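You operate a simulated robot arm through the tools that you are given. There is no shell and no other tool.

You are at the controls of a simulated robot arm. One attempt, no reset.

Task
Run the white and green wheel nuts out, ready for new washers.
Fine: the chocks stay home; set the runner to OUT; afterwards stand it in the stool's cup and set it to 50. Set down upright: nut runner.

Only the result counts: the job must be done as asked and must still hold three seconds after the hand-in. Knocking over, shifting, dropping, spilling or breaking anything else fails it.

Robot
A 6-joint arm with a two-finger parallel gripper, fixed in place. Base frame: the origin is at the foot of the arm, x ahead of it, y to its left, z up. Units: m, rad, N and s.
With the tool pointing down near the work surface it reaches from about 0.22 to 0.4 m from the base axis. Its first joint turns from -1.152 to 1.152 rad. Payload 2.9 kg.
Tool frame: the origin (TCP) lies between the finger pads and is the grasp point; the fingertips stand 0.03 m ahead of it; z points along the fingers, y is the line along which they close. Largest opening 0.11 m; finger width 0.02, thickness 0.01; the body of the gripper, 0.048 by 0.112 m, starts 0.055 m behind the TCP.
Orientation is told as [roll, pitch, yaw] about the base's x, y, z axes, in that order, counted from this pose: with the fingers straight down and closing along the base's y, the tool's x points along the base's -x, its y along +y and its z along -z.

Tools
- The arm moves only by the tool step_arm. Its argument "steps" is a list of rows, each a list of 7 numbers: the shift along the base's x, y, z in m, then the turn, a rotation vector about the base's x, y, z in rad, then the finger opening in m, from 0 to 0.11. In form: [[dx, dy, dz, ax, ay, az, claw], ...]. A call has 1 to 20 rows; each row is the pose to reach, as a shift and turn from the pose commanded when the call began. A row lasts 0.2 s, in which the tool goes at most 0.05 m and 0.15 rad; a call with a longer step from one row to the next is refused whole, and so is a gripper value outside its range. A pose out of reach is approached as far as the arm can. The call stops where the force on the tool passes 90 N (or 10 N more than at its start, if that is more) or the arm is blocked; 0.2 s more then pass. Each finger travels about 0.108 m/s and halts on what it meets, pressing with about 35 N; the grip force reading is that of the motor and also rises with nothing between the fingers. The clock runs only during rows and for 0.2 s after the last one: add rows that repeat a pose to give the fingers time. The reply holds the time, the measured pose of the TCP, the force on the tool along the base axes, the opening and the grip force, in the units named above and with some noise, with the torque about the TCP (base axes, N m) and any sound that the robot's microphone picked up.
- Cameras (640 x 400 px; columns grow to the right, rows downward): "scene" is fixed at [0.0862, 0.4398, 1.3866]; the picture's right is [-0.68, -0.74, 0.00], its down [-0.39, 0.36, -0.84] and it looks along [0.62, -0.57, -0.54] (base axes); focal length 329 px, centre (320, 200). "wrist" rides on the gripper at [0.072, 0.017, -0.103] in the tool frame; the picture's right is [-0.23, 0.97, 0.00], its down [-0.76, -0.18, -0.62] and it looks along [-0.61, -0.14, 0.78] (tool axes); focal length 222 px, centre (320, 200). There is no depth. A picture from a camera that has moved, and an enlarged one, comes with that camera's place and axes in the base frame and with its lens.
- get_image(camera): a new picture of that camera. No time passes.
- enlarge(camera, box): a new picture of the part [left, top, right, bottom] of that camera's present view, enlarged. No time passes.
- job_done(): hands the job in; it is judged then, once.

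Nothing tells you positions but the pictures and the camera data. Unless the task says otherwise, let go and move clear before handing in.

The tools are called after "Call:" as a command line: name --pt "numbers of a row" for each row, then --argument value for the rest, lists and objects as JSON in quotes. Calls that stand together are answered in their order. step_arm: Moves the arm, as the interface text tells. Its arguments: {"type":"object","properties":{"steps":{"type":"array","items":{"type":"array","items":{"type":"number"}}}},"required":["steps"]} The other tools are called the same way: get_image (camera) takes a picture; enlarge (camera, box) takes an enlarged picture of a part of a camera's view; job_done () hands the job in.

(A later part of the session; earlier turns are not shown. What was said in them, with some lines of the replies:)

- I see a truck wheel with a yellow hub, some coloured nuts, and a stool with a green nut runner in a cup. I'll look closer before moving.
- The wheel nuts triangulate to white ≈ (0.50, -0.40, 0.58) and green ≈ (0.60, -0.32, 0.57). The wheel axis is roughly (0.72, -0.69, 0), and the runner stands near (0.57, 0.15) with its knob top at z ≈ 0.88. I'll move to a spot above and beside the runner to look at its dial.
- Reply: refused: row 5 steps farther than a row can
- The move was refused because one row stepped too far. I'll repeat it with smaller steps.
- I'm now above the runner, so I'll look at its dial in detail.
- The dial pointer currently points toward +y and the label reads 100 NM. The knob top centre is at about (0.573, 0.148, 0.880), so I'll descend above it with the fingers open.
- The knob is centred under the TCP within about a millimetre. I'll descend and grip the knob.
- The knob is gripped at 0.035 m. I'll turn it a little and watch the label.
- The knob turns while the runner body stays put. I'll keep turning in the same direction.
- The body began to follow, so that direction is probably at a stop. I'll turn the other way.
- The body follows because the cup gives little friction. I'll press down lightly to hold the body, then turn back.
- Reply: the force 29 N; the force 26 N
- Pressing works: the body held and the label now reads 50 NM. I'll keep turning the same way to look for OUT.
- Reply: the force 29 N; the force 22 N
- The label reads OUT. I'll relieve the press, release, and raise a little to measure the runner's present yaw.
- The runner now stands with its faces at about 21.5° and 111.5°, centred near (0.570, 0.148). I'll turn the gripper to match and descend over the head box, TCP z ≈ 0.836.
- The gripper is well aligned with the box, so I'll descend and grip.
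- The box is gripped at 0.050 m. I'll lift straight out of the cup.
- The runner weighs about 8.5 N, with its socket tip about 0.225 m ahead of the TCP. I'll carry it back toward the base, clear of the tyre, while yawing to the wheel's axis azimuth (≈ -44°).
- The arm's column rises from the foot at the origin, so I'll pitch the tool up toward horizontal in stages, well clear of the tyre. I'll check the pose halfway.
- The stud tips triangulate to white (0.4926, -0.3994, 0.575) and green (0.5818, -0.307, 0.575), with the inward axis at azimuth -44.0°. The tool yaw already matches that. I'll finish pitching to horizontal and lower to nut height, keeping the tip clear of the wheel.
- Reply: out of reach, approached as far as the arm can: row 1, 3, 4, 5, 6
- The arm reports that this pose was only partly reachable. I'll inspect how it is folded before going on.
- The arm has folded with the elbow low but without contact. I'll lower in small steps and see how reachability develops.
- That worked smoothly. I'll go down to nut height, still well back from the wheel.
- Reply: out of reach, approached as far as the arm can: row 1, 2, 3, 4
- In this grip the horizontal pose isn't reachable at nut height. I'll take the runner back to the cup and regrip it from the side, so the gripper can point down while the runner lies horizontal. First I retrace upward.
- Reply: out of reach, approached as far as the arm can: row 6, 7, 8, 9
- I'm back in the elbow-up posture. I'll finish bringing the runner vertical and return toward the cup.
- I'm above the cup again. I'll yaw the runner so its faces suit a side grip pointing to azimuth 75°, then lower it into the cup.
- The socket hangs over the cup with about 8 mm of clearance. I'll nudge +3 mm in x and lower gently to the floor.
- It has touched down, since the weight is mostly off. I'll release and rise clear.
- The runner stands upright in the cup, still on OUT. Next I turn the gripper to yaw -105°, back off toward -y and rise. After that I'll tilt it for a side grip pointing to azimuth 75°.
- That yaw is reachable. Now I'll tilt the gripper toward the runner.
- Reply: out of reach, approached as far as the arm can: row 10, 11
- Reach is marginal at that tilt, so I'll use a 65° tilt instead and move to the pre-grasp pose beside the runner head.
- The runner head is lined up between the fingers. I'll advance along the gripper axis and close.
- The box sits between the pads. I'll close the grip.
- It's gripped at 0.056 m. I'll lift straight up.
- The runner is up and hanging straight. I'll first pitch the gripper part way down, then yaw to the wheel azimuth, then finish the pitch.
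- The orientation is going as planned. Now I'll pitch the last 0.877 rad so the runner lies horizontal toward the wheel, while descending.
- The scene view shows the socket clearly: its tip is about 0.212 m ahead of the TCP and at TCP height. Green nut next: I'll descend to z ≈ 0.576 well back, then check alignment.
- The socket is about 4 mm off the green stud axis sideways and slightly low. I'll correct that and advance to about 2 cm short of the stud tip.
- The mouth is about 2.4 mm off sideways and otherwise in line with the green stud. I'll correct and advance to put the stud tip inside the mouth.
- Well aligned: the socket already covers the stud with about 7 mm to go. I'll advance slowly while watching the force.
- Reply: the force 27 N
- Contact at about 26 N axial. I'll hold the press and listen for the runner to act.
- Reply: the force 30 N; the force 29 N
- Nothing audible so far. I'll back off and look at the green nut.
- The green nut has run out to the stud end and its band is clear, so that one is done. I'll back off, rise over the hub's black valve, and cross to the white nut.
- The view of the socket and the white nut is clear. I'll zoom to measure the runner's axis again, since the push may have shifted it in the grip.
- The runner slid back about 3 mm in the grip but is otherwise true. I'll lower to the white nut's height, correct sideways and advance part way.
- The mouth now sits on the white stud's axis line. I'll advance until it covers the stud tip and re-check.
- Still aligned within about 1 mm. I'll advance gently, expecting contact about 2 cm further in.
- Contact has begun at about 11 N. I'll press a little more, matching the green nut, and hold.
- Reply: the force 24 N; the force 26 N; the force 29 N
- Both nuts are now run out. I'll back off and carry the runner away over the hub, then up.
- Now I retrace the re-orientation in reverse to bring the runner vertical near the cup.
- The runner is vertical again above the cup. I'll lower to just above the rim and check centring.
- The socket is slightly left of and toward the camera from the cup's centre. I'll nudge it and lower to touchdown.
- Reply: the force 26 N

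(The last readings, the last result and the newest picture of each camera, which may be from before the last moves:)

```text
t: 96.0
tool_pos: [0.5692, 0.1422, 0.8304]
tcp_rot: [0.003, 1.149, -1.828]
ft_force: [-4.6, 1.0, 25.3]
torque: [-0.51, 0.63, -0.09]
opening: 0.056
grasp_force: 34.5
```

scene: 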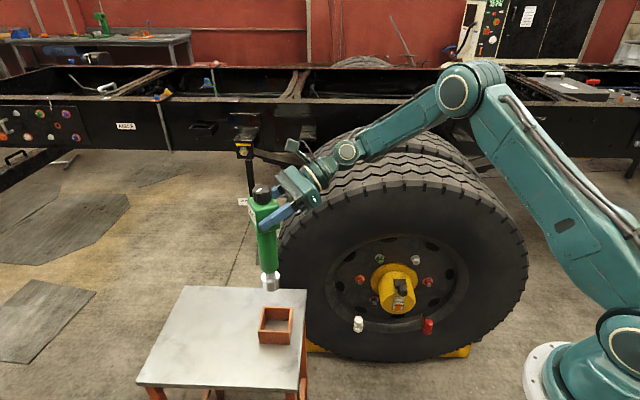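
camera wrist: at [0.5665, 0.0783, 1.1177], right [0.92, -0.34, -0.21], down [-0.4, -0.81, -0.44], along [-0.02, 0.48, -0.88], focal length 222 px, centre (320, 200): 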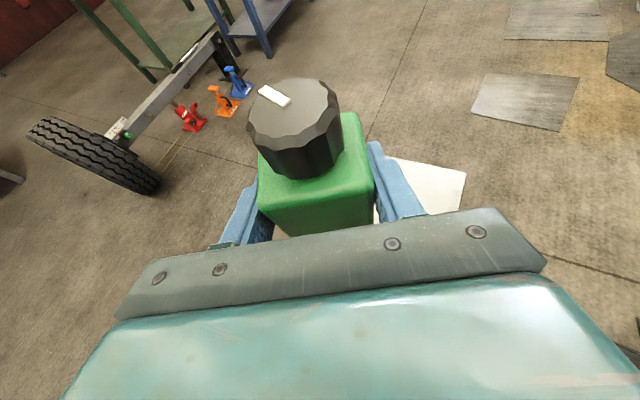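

It has touched down, and I pressed slightly too far. I'll relieve it and release slowly.

Call:
step_arm --pt "0 0 0.0015 0 0 0 0.03" --pt "0 0 0.003 0 0 0 0.03" --pt "0 0 0.003 0 0 0 0.03"

Call:
enlarge --camera "scene" --box '[230, 250, 320, 350]'

```text
t: 96.8
tool_pos: [0.5692, 0.1421, 0.8308]
tcp_rot: [-0.004, 1.148, -1.839]
ft_force: [1.5, 6.0, 9.2]
torque: [0.97, -0.69, 0.16]
opening: 0.056
grasp_force: 34.9
```

```text
4.00 times, centred on (275, 300) of scene
camera zoom: at [0.086, 0.4399, 1.3866], right [-0.68, -0.74, 0.0], down [-0.39, 0.36, -0.84], along [0.62, -0.57, -0.54], focal length 1317 px, centre (500, -200)
```

zoom: 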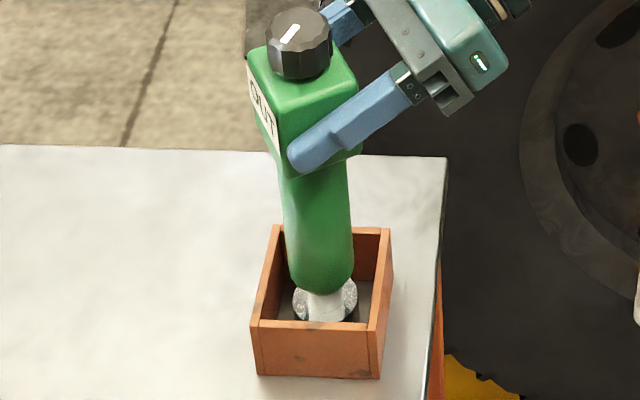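

Fz is still 9 N up. I'll ease up one more millimetre, then open the fingers gradually.

Call:
step_arm --pt "0 0 0.001 0 0 0 0.03" --pt "0 0 0.0015 0 0 0 0.03" --pt "0 0 0.0015 0 0 0 0.05" --pt "0 0 0.0015 0 0 0 0.06" --pt "0 0 0.0015 0 0 0 0.07" --pt "0 0 0.0015 0 0 0 0.09" --pt "0 0 0.0015 0 0 0 0.11" --pt "0 0 0.0015 0 0 0 0.11"

Call:
enlarge --camera "scene" --box '[230, 250, 320, 350]'

Call:
get_image --camera "wrist"

```text
t: 98.6
tool_pos: [0.571, 0.1412, 0.8307]
tcp_rot: [-0.005, 1.145, -1.838]
ft_force: [-0.4, -0.4, -0.2]
torque: [0.02, -0.01, -0.01]
opening: 0.11
grasp_force: 0.0
```

```text
4.00 times, centred on (275, 300) of scene
camera zoom: at [0.0862, 0.4398, 1.3866], right [-0.68, -0.74, 0.0], down [-0.39, 0.36, -0.84], along [0.62, -0.57, -0.54], focal length 1317 px, centre (500, -200)
```

zoom: 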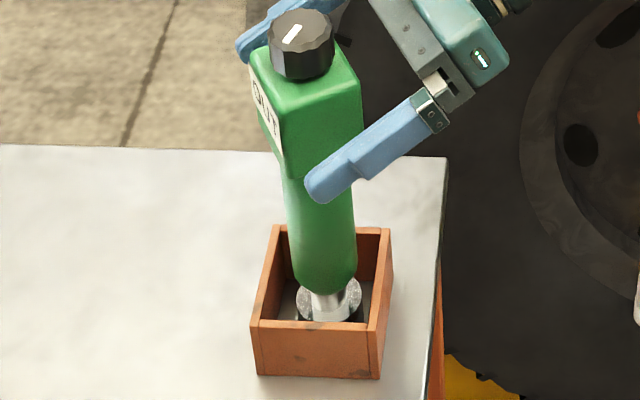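

```text
taken
camera wrist: at [0.5698, 0.0747, 0.9395], right [0.92, -0.34, -0.21], down [-0.4, -0.81, -0.43], along [-0.02, 0.48, -0.88], focal length 222 px, centre (320, 200)
```

wrist: 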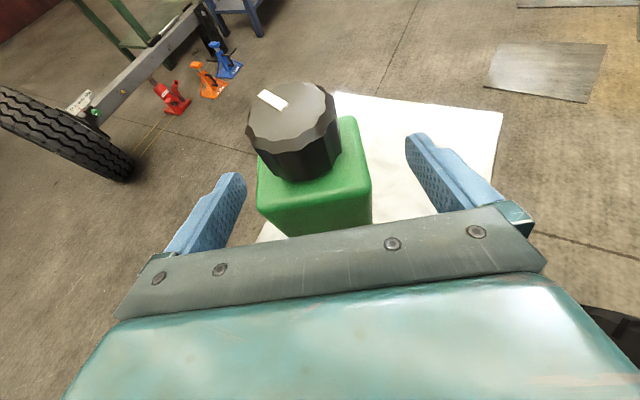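

The runner stands free in the cup. I'll withdraw along the gripper axis, rise and untilt.

Call:
step_arm --pt "-0.0078 -0.0308 0.0153 0 0 0 0.11" --pt "-0.0155 -0.0615 0.0305 0 0 0 0.11" --pt "-0.0233 -0.0923 0.0458 0 0 0 0.11" --pt "-0.031 -0.123 0.061 0 0 0 0.11" --pt "-0.031 -0.143 0.09 0 0 0 0.11" --pt "-0.031 -0.153 0.12 -0.138 0.038 0 0.11" --pt "-0.031 -0.158 0.14 -0.276 0.076 0 0.11" --pt "-0.031 -0.16 0.16 -0.414 0.114 0 0.11" --pt "-0.031 -0.16 0.18 -0.552 0.152 0 0.11" --pt "-0.031 -0.16 0.2 -0.69 0.19 0 0.11" --pt "-0.031 -0.16 0.21 -0.828 0.228 0 0.11" --pt "-0.031 -0.16 0.21 -0.966 0.266 0 0.11" --pt "-0.031 -0.16 0.21 -1.1039 0.3041 0 0.11" --pt "-0.031 -0.16 0.21 -1.1039 0.3041 0 0.11"

Call:
enlarge --camera "scene" --box '[230, 250, 320, 350]'

Call:
get_image --camera "scene"

```text
t: 101.6
tool_pos: [0.5393, -0.0184, 1.0413]
tcp_rot: [-0.005, -0.001, -1.838]
ft_force: [-0.5, -0.5, -0.2]
torque: [0.01, -0.01, -0.03]
opening: 0.1101
grasp_force: 0.2
```

```text
4.00 times, centred on (275, 300) of scene
camera zoom: at [0.0862, 0.4398, 1.3866], right [-0.68, -0.74, 0.0], down [-0.39, 0.36, -0.84], along [0.62, -0.57, -0.54], focal length 1317 px, centre (500, -200)
```

zoom: 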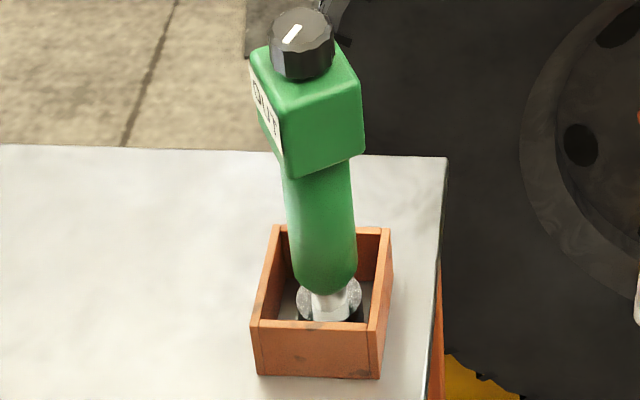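

```text
taken
```

scene: 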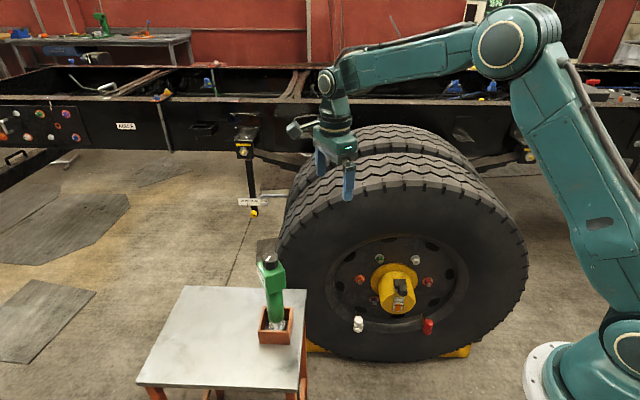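

Runner upright in the cup. Next I'll yaw back and hover over the knob to set it to 50.

Call:
step_arm --pt "0 0 0 0 0 0.14 0.11" --pt "0 0 0 0 0 0.28 0.11" --pt "0 0 0 0 0 0.42 0.11" --pt "0 0 0 0 0 0.56 0.11" --pt "0 0.01 0 0 0 0.7 0.11" --pt "0 0.02 0 0 0 0.84 0.11" --pt "0.005 0.04 0 0 0 0.98 0.11" --pt "0.01 0.06 0 0 0 1.12 0.11" --pt "0.015 0.08 0 0 0 1.26 0.11" --pt "0.02 0.1 0 0 0 1.4 0.11" --pt "0.025 0.12 0 0 0 1.54 0.11" --pt "0.03 0.14 0 0 0 1.68 0.11" --pt "0.032 0.155 0 0 0 1.82 0.11" --pt "0.032 0.165 -0.02 0 0 1.96 0.11" --pt "0.032 0.165 -0.05 0 0 2.1 0.11" --pt "0.032 0.165 -0.08 0 0 2.238 0.11" --pt "0.032 0.165 -0.08 0 0 2.238 0.11"

Call:
get_image --camera "wrist"

Call:
enlarge --camera "wrist" --box '[270, 70, 370, 170]'

Call:
enlarge --camera "scene" --box '[250, 245, 300, 285]'

```text
t: 105.2
tool_pos: [0.5717, 0.146, 0.9619]
tcp_rot: [-0.006, -0.001, 0.402]
ft_force: [-0.2, -0.4, 0.9]
torque: [0.01, 0.0, -0.02]
opening: 0.11
grasp_force: 0.0
```

```text
taken
camera wrist: at [0.4971, 0.1342, 1.0648], right [-0.17, 0.99, -0.01], down [0.77, 0.14, 0.63], along [0.62, 0.1, -0.78], focal length 222 px, centre (320, 200)
```

wrist: 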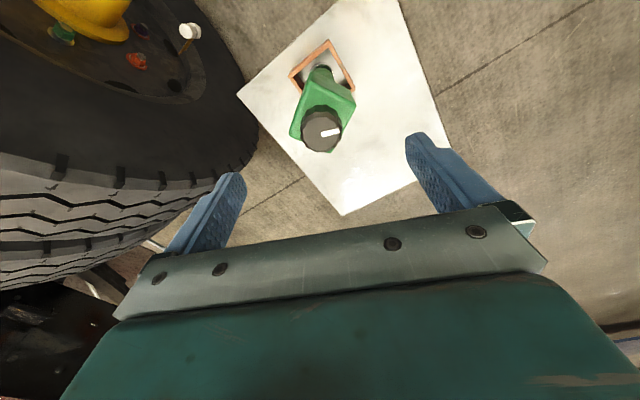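

```text
4.00 times, centred on (320, 120) of wrist
camera zoom: at [0.4971, 0.1342, 1.0648], right [-0.17, 0.99, -0.01], down [0.77, 0.14, 0.63], along [0.62, 0.1, -0.78], focal length 888 px, centre (320, 520)
```

zoom: 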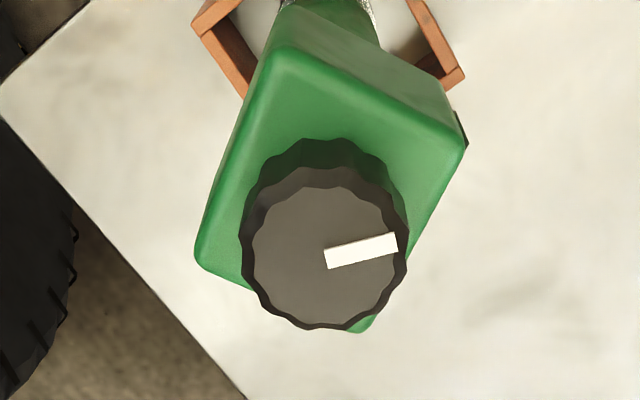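

```text
10.00 times, centred on (275, 265) of scene
camera zoom: at [0.0862, 0.4398, 1.3866], right [-0.68, -0.74, 0.0], down [-0.39, 0.36, -0.84], along [0.62, -0.57, -0.54], focal length 3293 px, centre (770, -450)
```

zoom: 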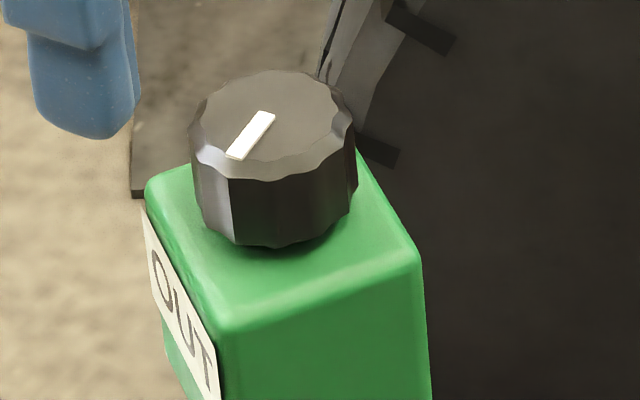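

The knob is centred near (0.571, 0.1475). I'll descend, grip it, press lightly and turn back by about 0.72 rad to 50.

Call:
step_arm --pt "0.001 0.001 -0.035 0 0 0 0.09" --pt "0.001 0.001 -0.065 0 0 0 0.08" --pt "0.001 0.001 -0.065 0 0 0 0.05" --pt "0.001 0.001 -0.065 0 0 0 0.03" --pt "0.001 0.001 -0.065 0 0 0 0.02" --pt "0.001 0.001 -0.065 0 0 0 0.02"

Call:
enlarge --camera "scene" --box '[220, 230, 320, 320]'

```text
t: 106.6
tool_pos: [0.5735, 0.1473, 0.8973]
tcp_rot: [-0.006, -0.002, 0.4]
ft_force: [0.2, 0.8, 0.3]
torque: [0.46, -0.27, -0.01]
opening: 0.0347
grasp_force: 35.0
```

```text
4.44 times, centred on (270, 275) of scene
camera zoom: at [0.0863, 0.4399, 1.3866], right [-0.68, -0.74, 0.0], down [-0.39, 0.36, -0.84], along [0.62, -0.57, -0.54], focal length 1463 px, centre (542, -133)
```

zoom: 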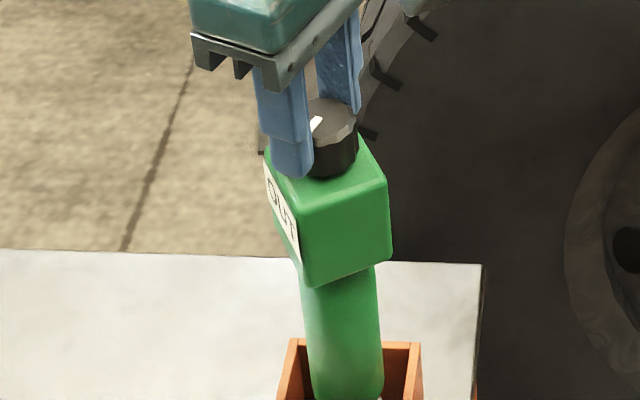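

Call:
step_arm --pt "0 0 -0.002 0 0 0 0.02" --pt "0 0 -0.004 0 0 0 0.02" --pt "0 0 -0.006 0 0 0 0.02" --pt "0 0 -0.006 0 0 0 0.02"

Call:
step_arm --pt "0 0 0 0 0 -0.1 0.02" --pt "0 0 0 0 0 -0.2 0.02" --pt "0 0 0 0 0 -0.3 0.02" --pt "0 0 0 0 0 -0.4 0.02" --pt "0 0 0 0 0 -0.5 0.02" --pt "0 0 0 0 0 -0.5 0.02"

Call:
enlarge --camera "scene" --box '[220, 230, 320, 320]'

```text
t: 107.6
tool_pos: [0.5727, 0.1463, 0.8938]
tcp_rot: [-0.007, -0.007, 0.4]
ft_force: [0.6, 1.8, 28.4]
torque: [0.31, 0.14, 0.0]
opening: 0.0347
grasp_force: 34.8
```

```text
t: 109.0
tool_pos: [0.5728, 0.1469, 0.8927]
tcp_rot: [-0.006, -0.006, -0.105]
ft_force: [3.1, -3.4, 26.1]
torque: [-0.12, -0.39, 0.01]
opening: 0.0346
grasp_force: 35.0
```

```text
4.44 times, centred on (270, 275) of scene
camera zoom: at [0.0858, 0.4396, 1.3867], right [-0.68, -0.74, 0.0], down [-0.39, 0.36, -0.84], along [0.62, -0.57, -0.54], focal length 1463 px, centre (542, -133)
```

zoom: 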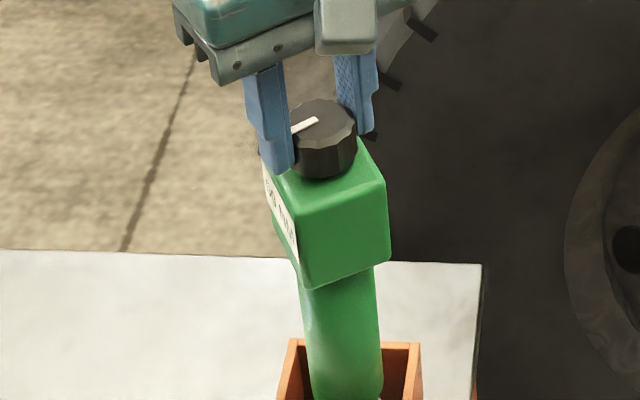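

The label has changed, so I'll zoom in to read it.

Call:
enlarge --camera "scene" --box '[252, 256, 292, 296]'

Call:
get_image --camera "wrist"

```text
10.00 times, centred on (272, 276) of scene
camera zoom: at [0.0858, 0.4396, 1.3867], right [-0.68, -0.74, 0.0], down [-0.39, 0.36, -0.84], along [0.62, -0.57, -0.54], focal length 3293 px, centre (800, -560)
```

zoom: 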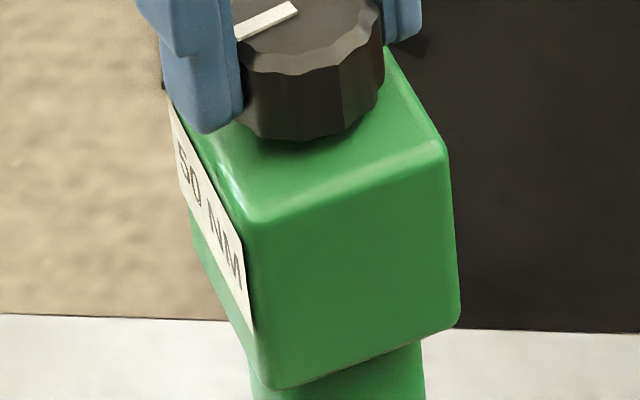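

```text
taken
camera wrist: at [0.5018, 0.1723, 0.9956], right [0.33, 0.95, 0.0], down [0.74, -0.25, 0.63], along [0.59, -0.21, -0.78], focal length 222 px, centre (320, 200)
```

wrist: 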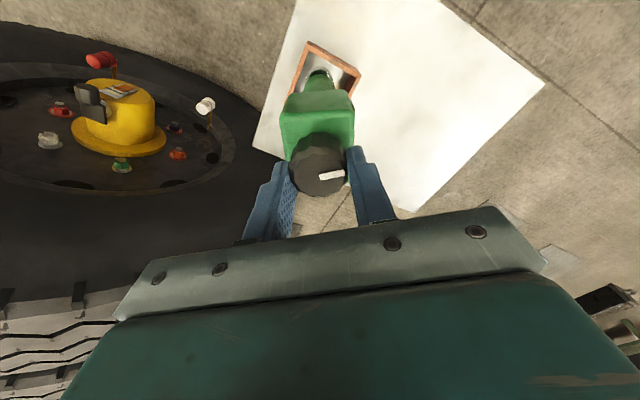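

The label reads 50 NM. I'll turn a little further, 0.2 rad, to sit in the middle of that setting, then check again.

Call:
step_arm --pt "0 0 0 0 0 -0.1 0.02" --pt "0 0 0 0 0 -0.2 0.02" --pt "0 0 0 0 0 -0.2 0.02"

Call:
enlarge --camera "scene" --box '[252, 256, 292, 296]'

```text
t: 109.8
tool_pos: [0.5737, 0.1474, 0.8919]
tcp_rot: [-0.003, -0.006, -0.303]
ft_force: [3.0, -4.7, 27.8]
torque: [-0.25, -0.17, 0.02]
opening: 0.0345
grasp_force: 34.9
```

```text
10.00 times, centred on (272, 276) of scene
camera zoom: at [0.0858, 0.4396, 1.3867], right [-0.68, -0.74, 0.0], down [-0.39, 0.36, -0.84], along [0.62, -0.57, -0.54], focal length 3293 px, centre (800, -560)
```

zoom: 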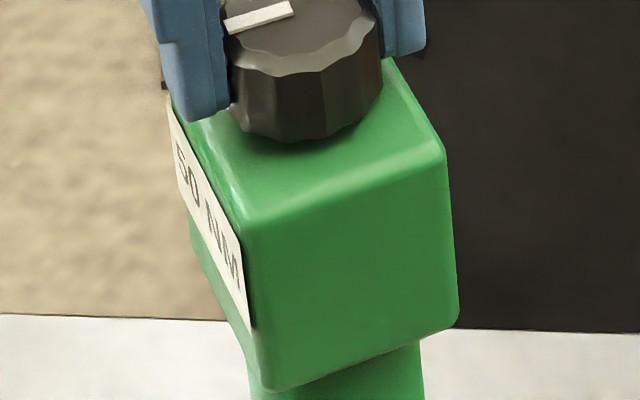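

Still 50 NM. I'll ease off the press, release the knob and rise clear.

Call:
step_arm --pt "0 0 0.003 0 0 0 0.02" --pt "0 0 0.006 0 0 0 0.02" --pt "0 0 0.006 0 0 0 0.045" --pt "0 0 0.006 0 0 0 0.07" --pt "0 0 0.006 0 0 0 0.1" --pt "0 0 0.006 0 0 0 0.11" --pt "0 0 0.04 0 0 0 0.11" --pt "0 0 0.08 0 0 0 0.11" --pt "-0.02 0 0.12 0 0 0 0.11" --pt "-0.06 -0.02 0.15 0 0 0 0.11" --pt "-0.09 -0.05 0.17 0 0 0 0.11" --pt "-0.12 -0.09 0.17 0 0 0 0.11" --pt "-0.12 -0.09 0.17 0 0 0 0.11"

Call:
get_image --camera "scene"

Call:
enlarge --camera "scene" --box '[230, 250, 320, 350]'

Call:
enlarge --camera "scene" --box '[320, 230, 480, 350]'

Call:
enlarge --camera "scene" --box '[252, 256, 292, 296]'

```text
refused: row 10 steps farther than a row can; nothing moved
```

```text
taken
```

scene: 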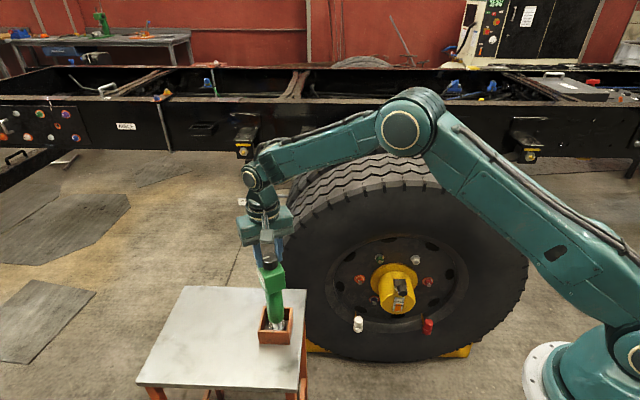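

```text
4.00 times, centred on (275, 300) of scene
camera zoom: at [0.0858, 0.4396, 1.3867], right [-0.68, -0.74, 0.0], down [-0.39, 0.36, -0.84], along [0.62, -0.57, -0.54], focal length 1317 px, centre (500, -200)
```

zoom: 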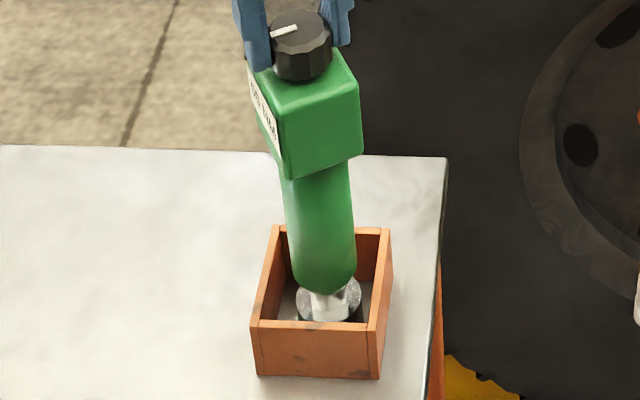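

```text
3.33 times, centred on (400, 290) of scene
camera zoom: at [0.0858, 0.4396, 1.3867], right [-0.68, -0.74, 0.0], down [-0.39, 0.36, -0.84], along [0.62, -0.57, -0.54], focal length 1098 px, centre (53, -100)
```

zoom: 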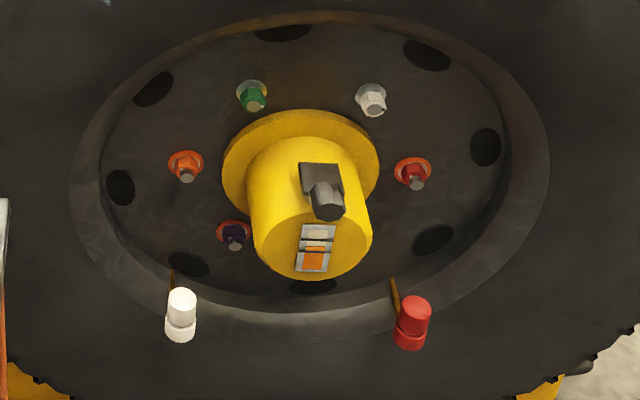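

```text
10.00 times, centred on (272, 276) of scene
camera zoom: at [0.0858, 0.4396, 1.3867], right [-0.68, -0.74, 0.0], down [-0.39, 0.36, -0.84], along [0.62, -0.57, -0.54], focal length 3293 px, centre (800, -560)
```

zoom: 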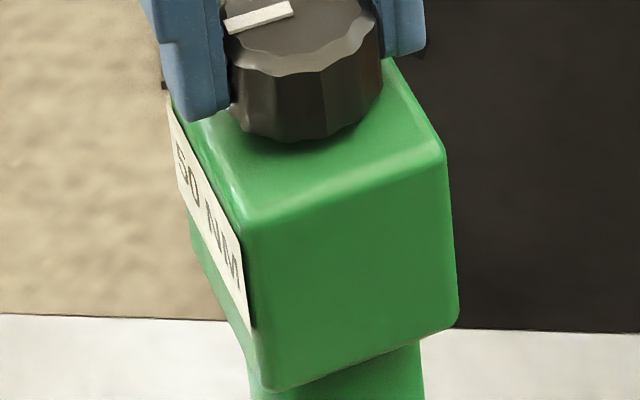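

The move was refused because of one oversized row. I'll repeat it with shorter steps.

Call:
step_arm --pt "0 0 0.003 0 0 0 0.02" --pt "0 0 0.006 0 0 0 0.02" --pt "0 0 0.006 0 0 0 0.045" --pt "0 0 0.006 0 0 0 0.07" --pt "0 0 0.006 0 0 0 0.1" --pt "0 0 0.006 0 0 0 0.11" --pt "0 0 0.04 0 0 0 0.11" --pt "0 0 0.08 0 0 0 0.11" --pt "-0.01 0 0.12 0 0 0 0.11" --pt "-0.03 -0.01 0.15 0 0 0 0.11" --pt "-0.06 -0.03 0.17 0 0 0 0.11" --pt "-0.09 -0.06 0.17 0 0 0 0.11" --pt "-0.12 -0.09 0.17 0 0 0 0.11" --pt "-0.12 -0.09 0.17 0 0 0 0.11"

Call:
get_image --camera "scene"

Call:
enlarge --camera "scene" --box '[230, 250, 320, 350]'

Call:
enlarge --camera "scene" --box '[252, 256, 292, 296]'

Call:
enlarge --camera "scene" --box '[360, 240, 450, 300]'

```text
t: 112.8
tool_pos: [0.4512, 0.0539, 1.0594]
tcp_rot: [-0.007, -0.002, -0.302]
ft_force: [-1.6, -0.6, 0.3]
torque: [0.02, -0.01, -0.02]
opening: 0.1101
grasp_force: 0.0
```

```text
taken
```

scene: 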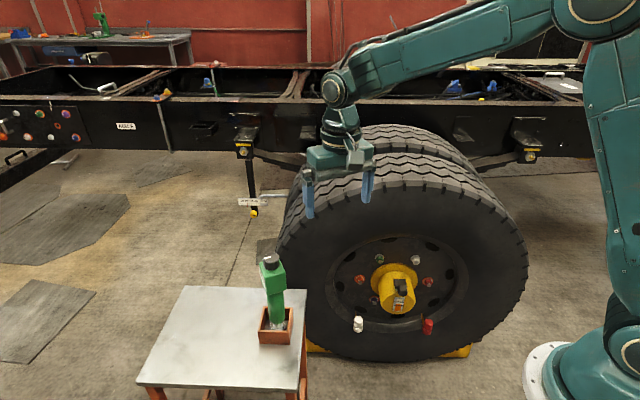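

```text
4.00 times, centred on (275, 300) of scene
camera zoom: at [0.0862, 0.4398, 1.3866], right [-0.68, -0.74, 0.0], down [-0.39, 0.36, -0.84], along [0.62, -0.57, -0.54], focal length 1317 px, centre (500, -200)
```

zoom: 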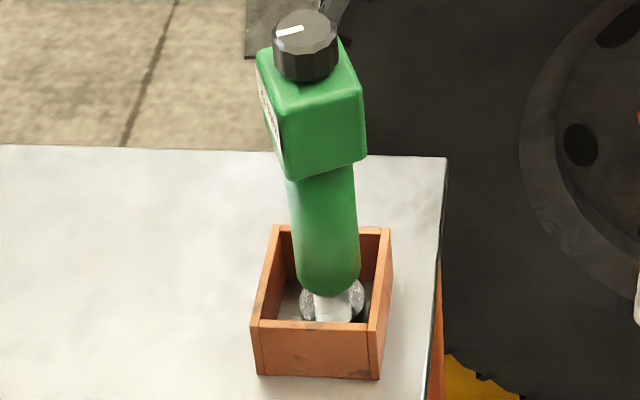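

```text
10.00 times, centred on (272, 276) of scene
camera zoom: at [0.0862, 0.4398, 1.3866], right [-0.68, -0.74, 0.0], down [-0.39, 0.36, -0.84], along [0.62, -0.57, -0.54], focal length 3293 px, centre (800, -560)
```

zoom: 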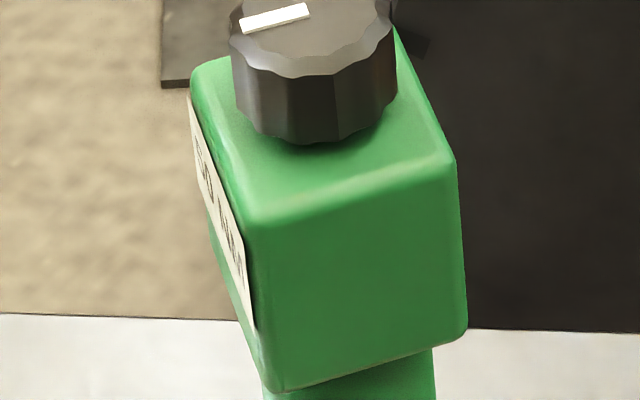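

```text
6.67 times, centred on (405, 270) of scene
camera zoom: at [0.0862, 0.4398, 1.3866], right [-0.68, -0.74, 0.0], down [-0.39, 0.36, -0.84], along [0.62, -0.57, -0.54], focal length 2195 px, centre (-247, -267)
```

zoom: 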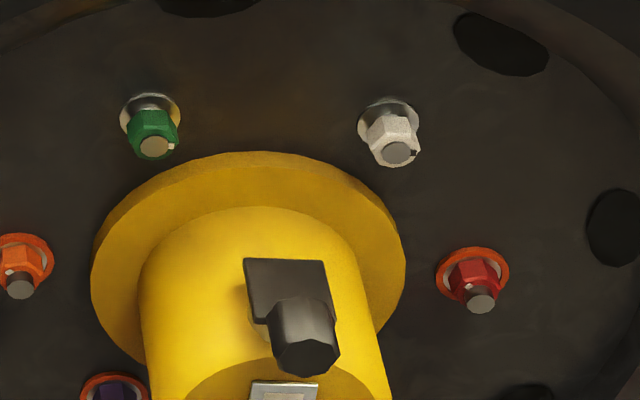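

Call:
enlarge --camera "scene" --box '[256, 262, 276, 292]'

Call:
get_image --camera "wrist"

Call:
step_arm --pt "0 0 0 0 0 0 0.11" --pt "0 0 0 0 0 0 0.11" --pt "0 0 0 0 0 0 0.11"

Call:
enlarge --camera "scene" --box '[230, 250, 320, 350]'

```text
13.33 times, centred on (266, 277) of scene
camera zoom: at [0.0862, 0.4398, 1.3866], right [-0.68, -0.74, 0.0], down [-0.39, 0.36, -0.84], along [0.62, -0.57, -0.54], focal length 4390 px, centre (1040, -827)
```

zoom: 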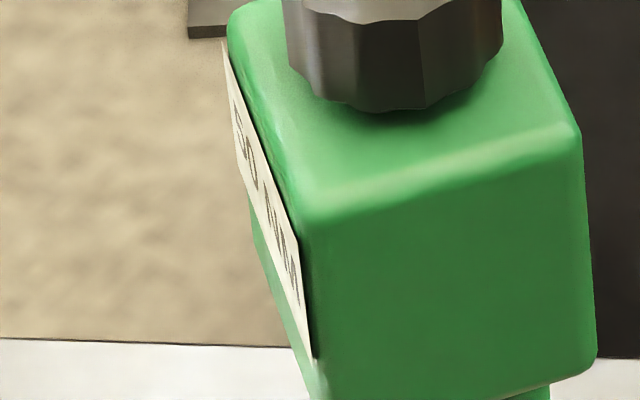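

```text
taken
camera wrist: at [0.3868, 0.093, 1.1619], right [0.51, 0.86, -0.01], down [0.67, -0.39, 0.63], along [0.54, -0.32, -0.78], focal length 222 px, centre (320, 200)
```

wrist: 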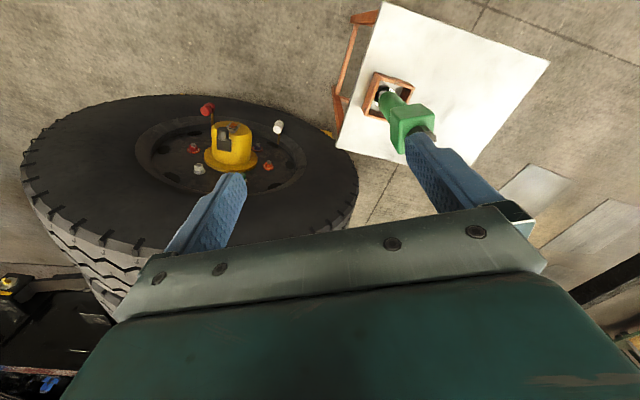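

```text
t: 113.6
tool_pos: [0.4528, 0.0549, 1.0577]
tcp_rot: [-0.007, -0.001, -0.303]
ft_force: [0.3, 0.0, -0.2]
torque: [0.05, 0.01, -0.03]
opening: 0.11
grasp_force: 0.0
```

```text
4.00 times, centred on (275, 300) of scene
camera zoom: at [0.0862, 0.4398, 1.3866], right [-0.68, -0.74, 0.0], down [-0.39, 0.36, -0.84], along [0.62, -0.57, -0.54], focal length 1317 px, centre (500, -200)
```

zoom: 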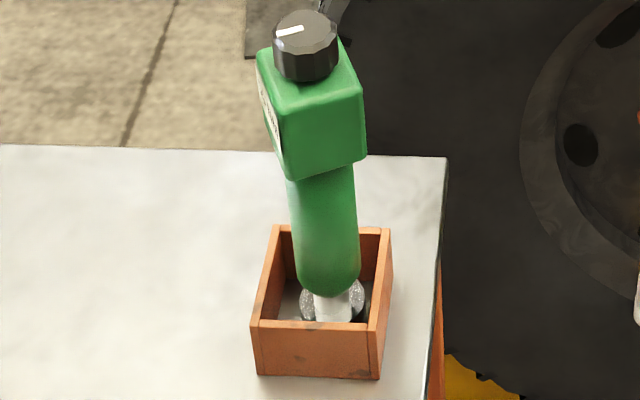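

The white and green nuts are run out, and the chocks and other nuts haven't moved. The runner stands upright and still in the cup reading 50 NM, and the arm is clear, so I'm handing in.

Call:
job_done

```text
The job is handed in.
```

The white and green wheel nuts are both run out to the ends of their studs, with the orange bands cleared. The job is handed in; I haven't had a verdict back.

- **Runner:** I set it to OUT for the nuts. Afterwards I stood it upright in the stool's cup and set it to 50; the label read 50 NM and it was standing still when I last checked.
- **Chocks and other nuts:** I saw no sign that either chock or any other wheel nut had moved.
- **Handling:** My first grip could not reach the nuts, so I put the runner back in the cup once and regripped it from the side. Putting it back after the nuts, I pressed it into the cup harder than needed, with about 25 N upward on the tool. I eased off before letting go and saw no damage.

The arm is clear of the runner, with the gripper open.
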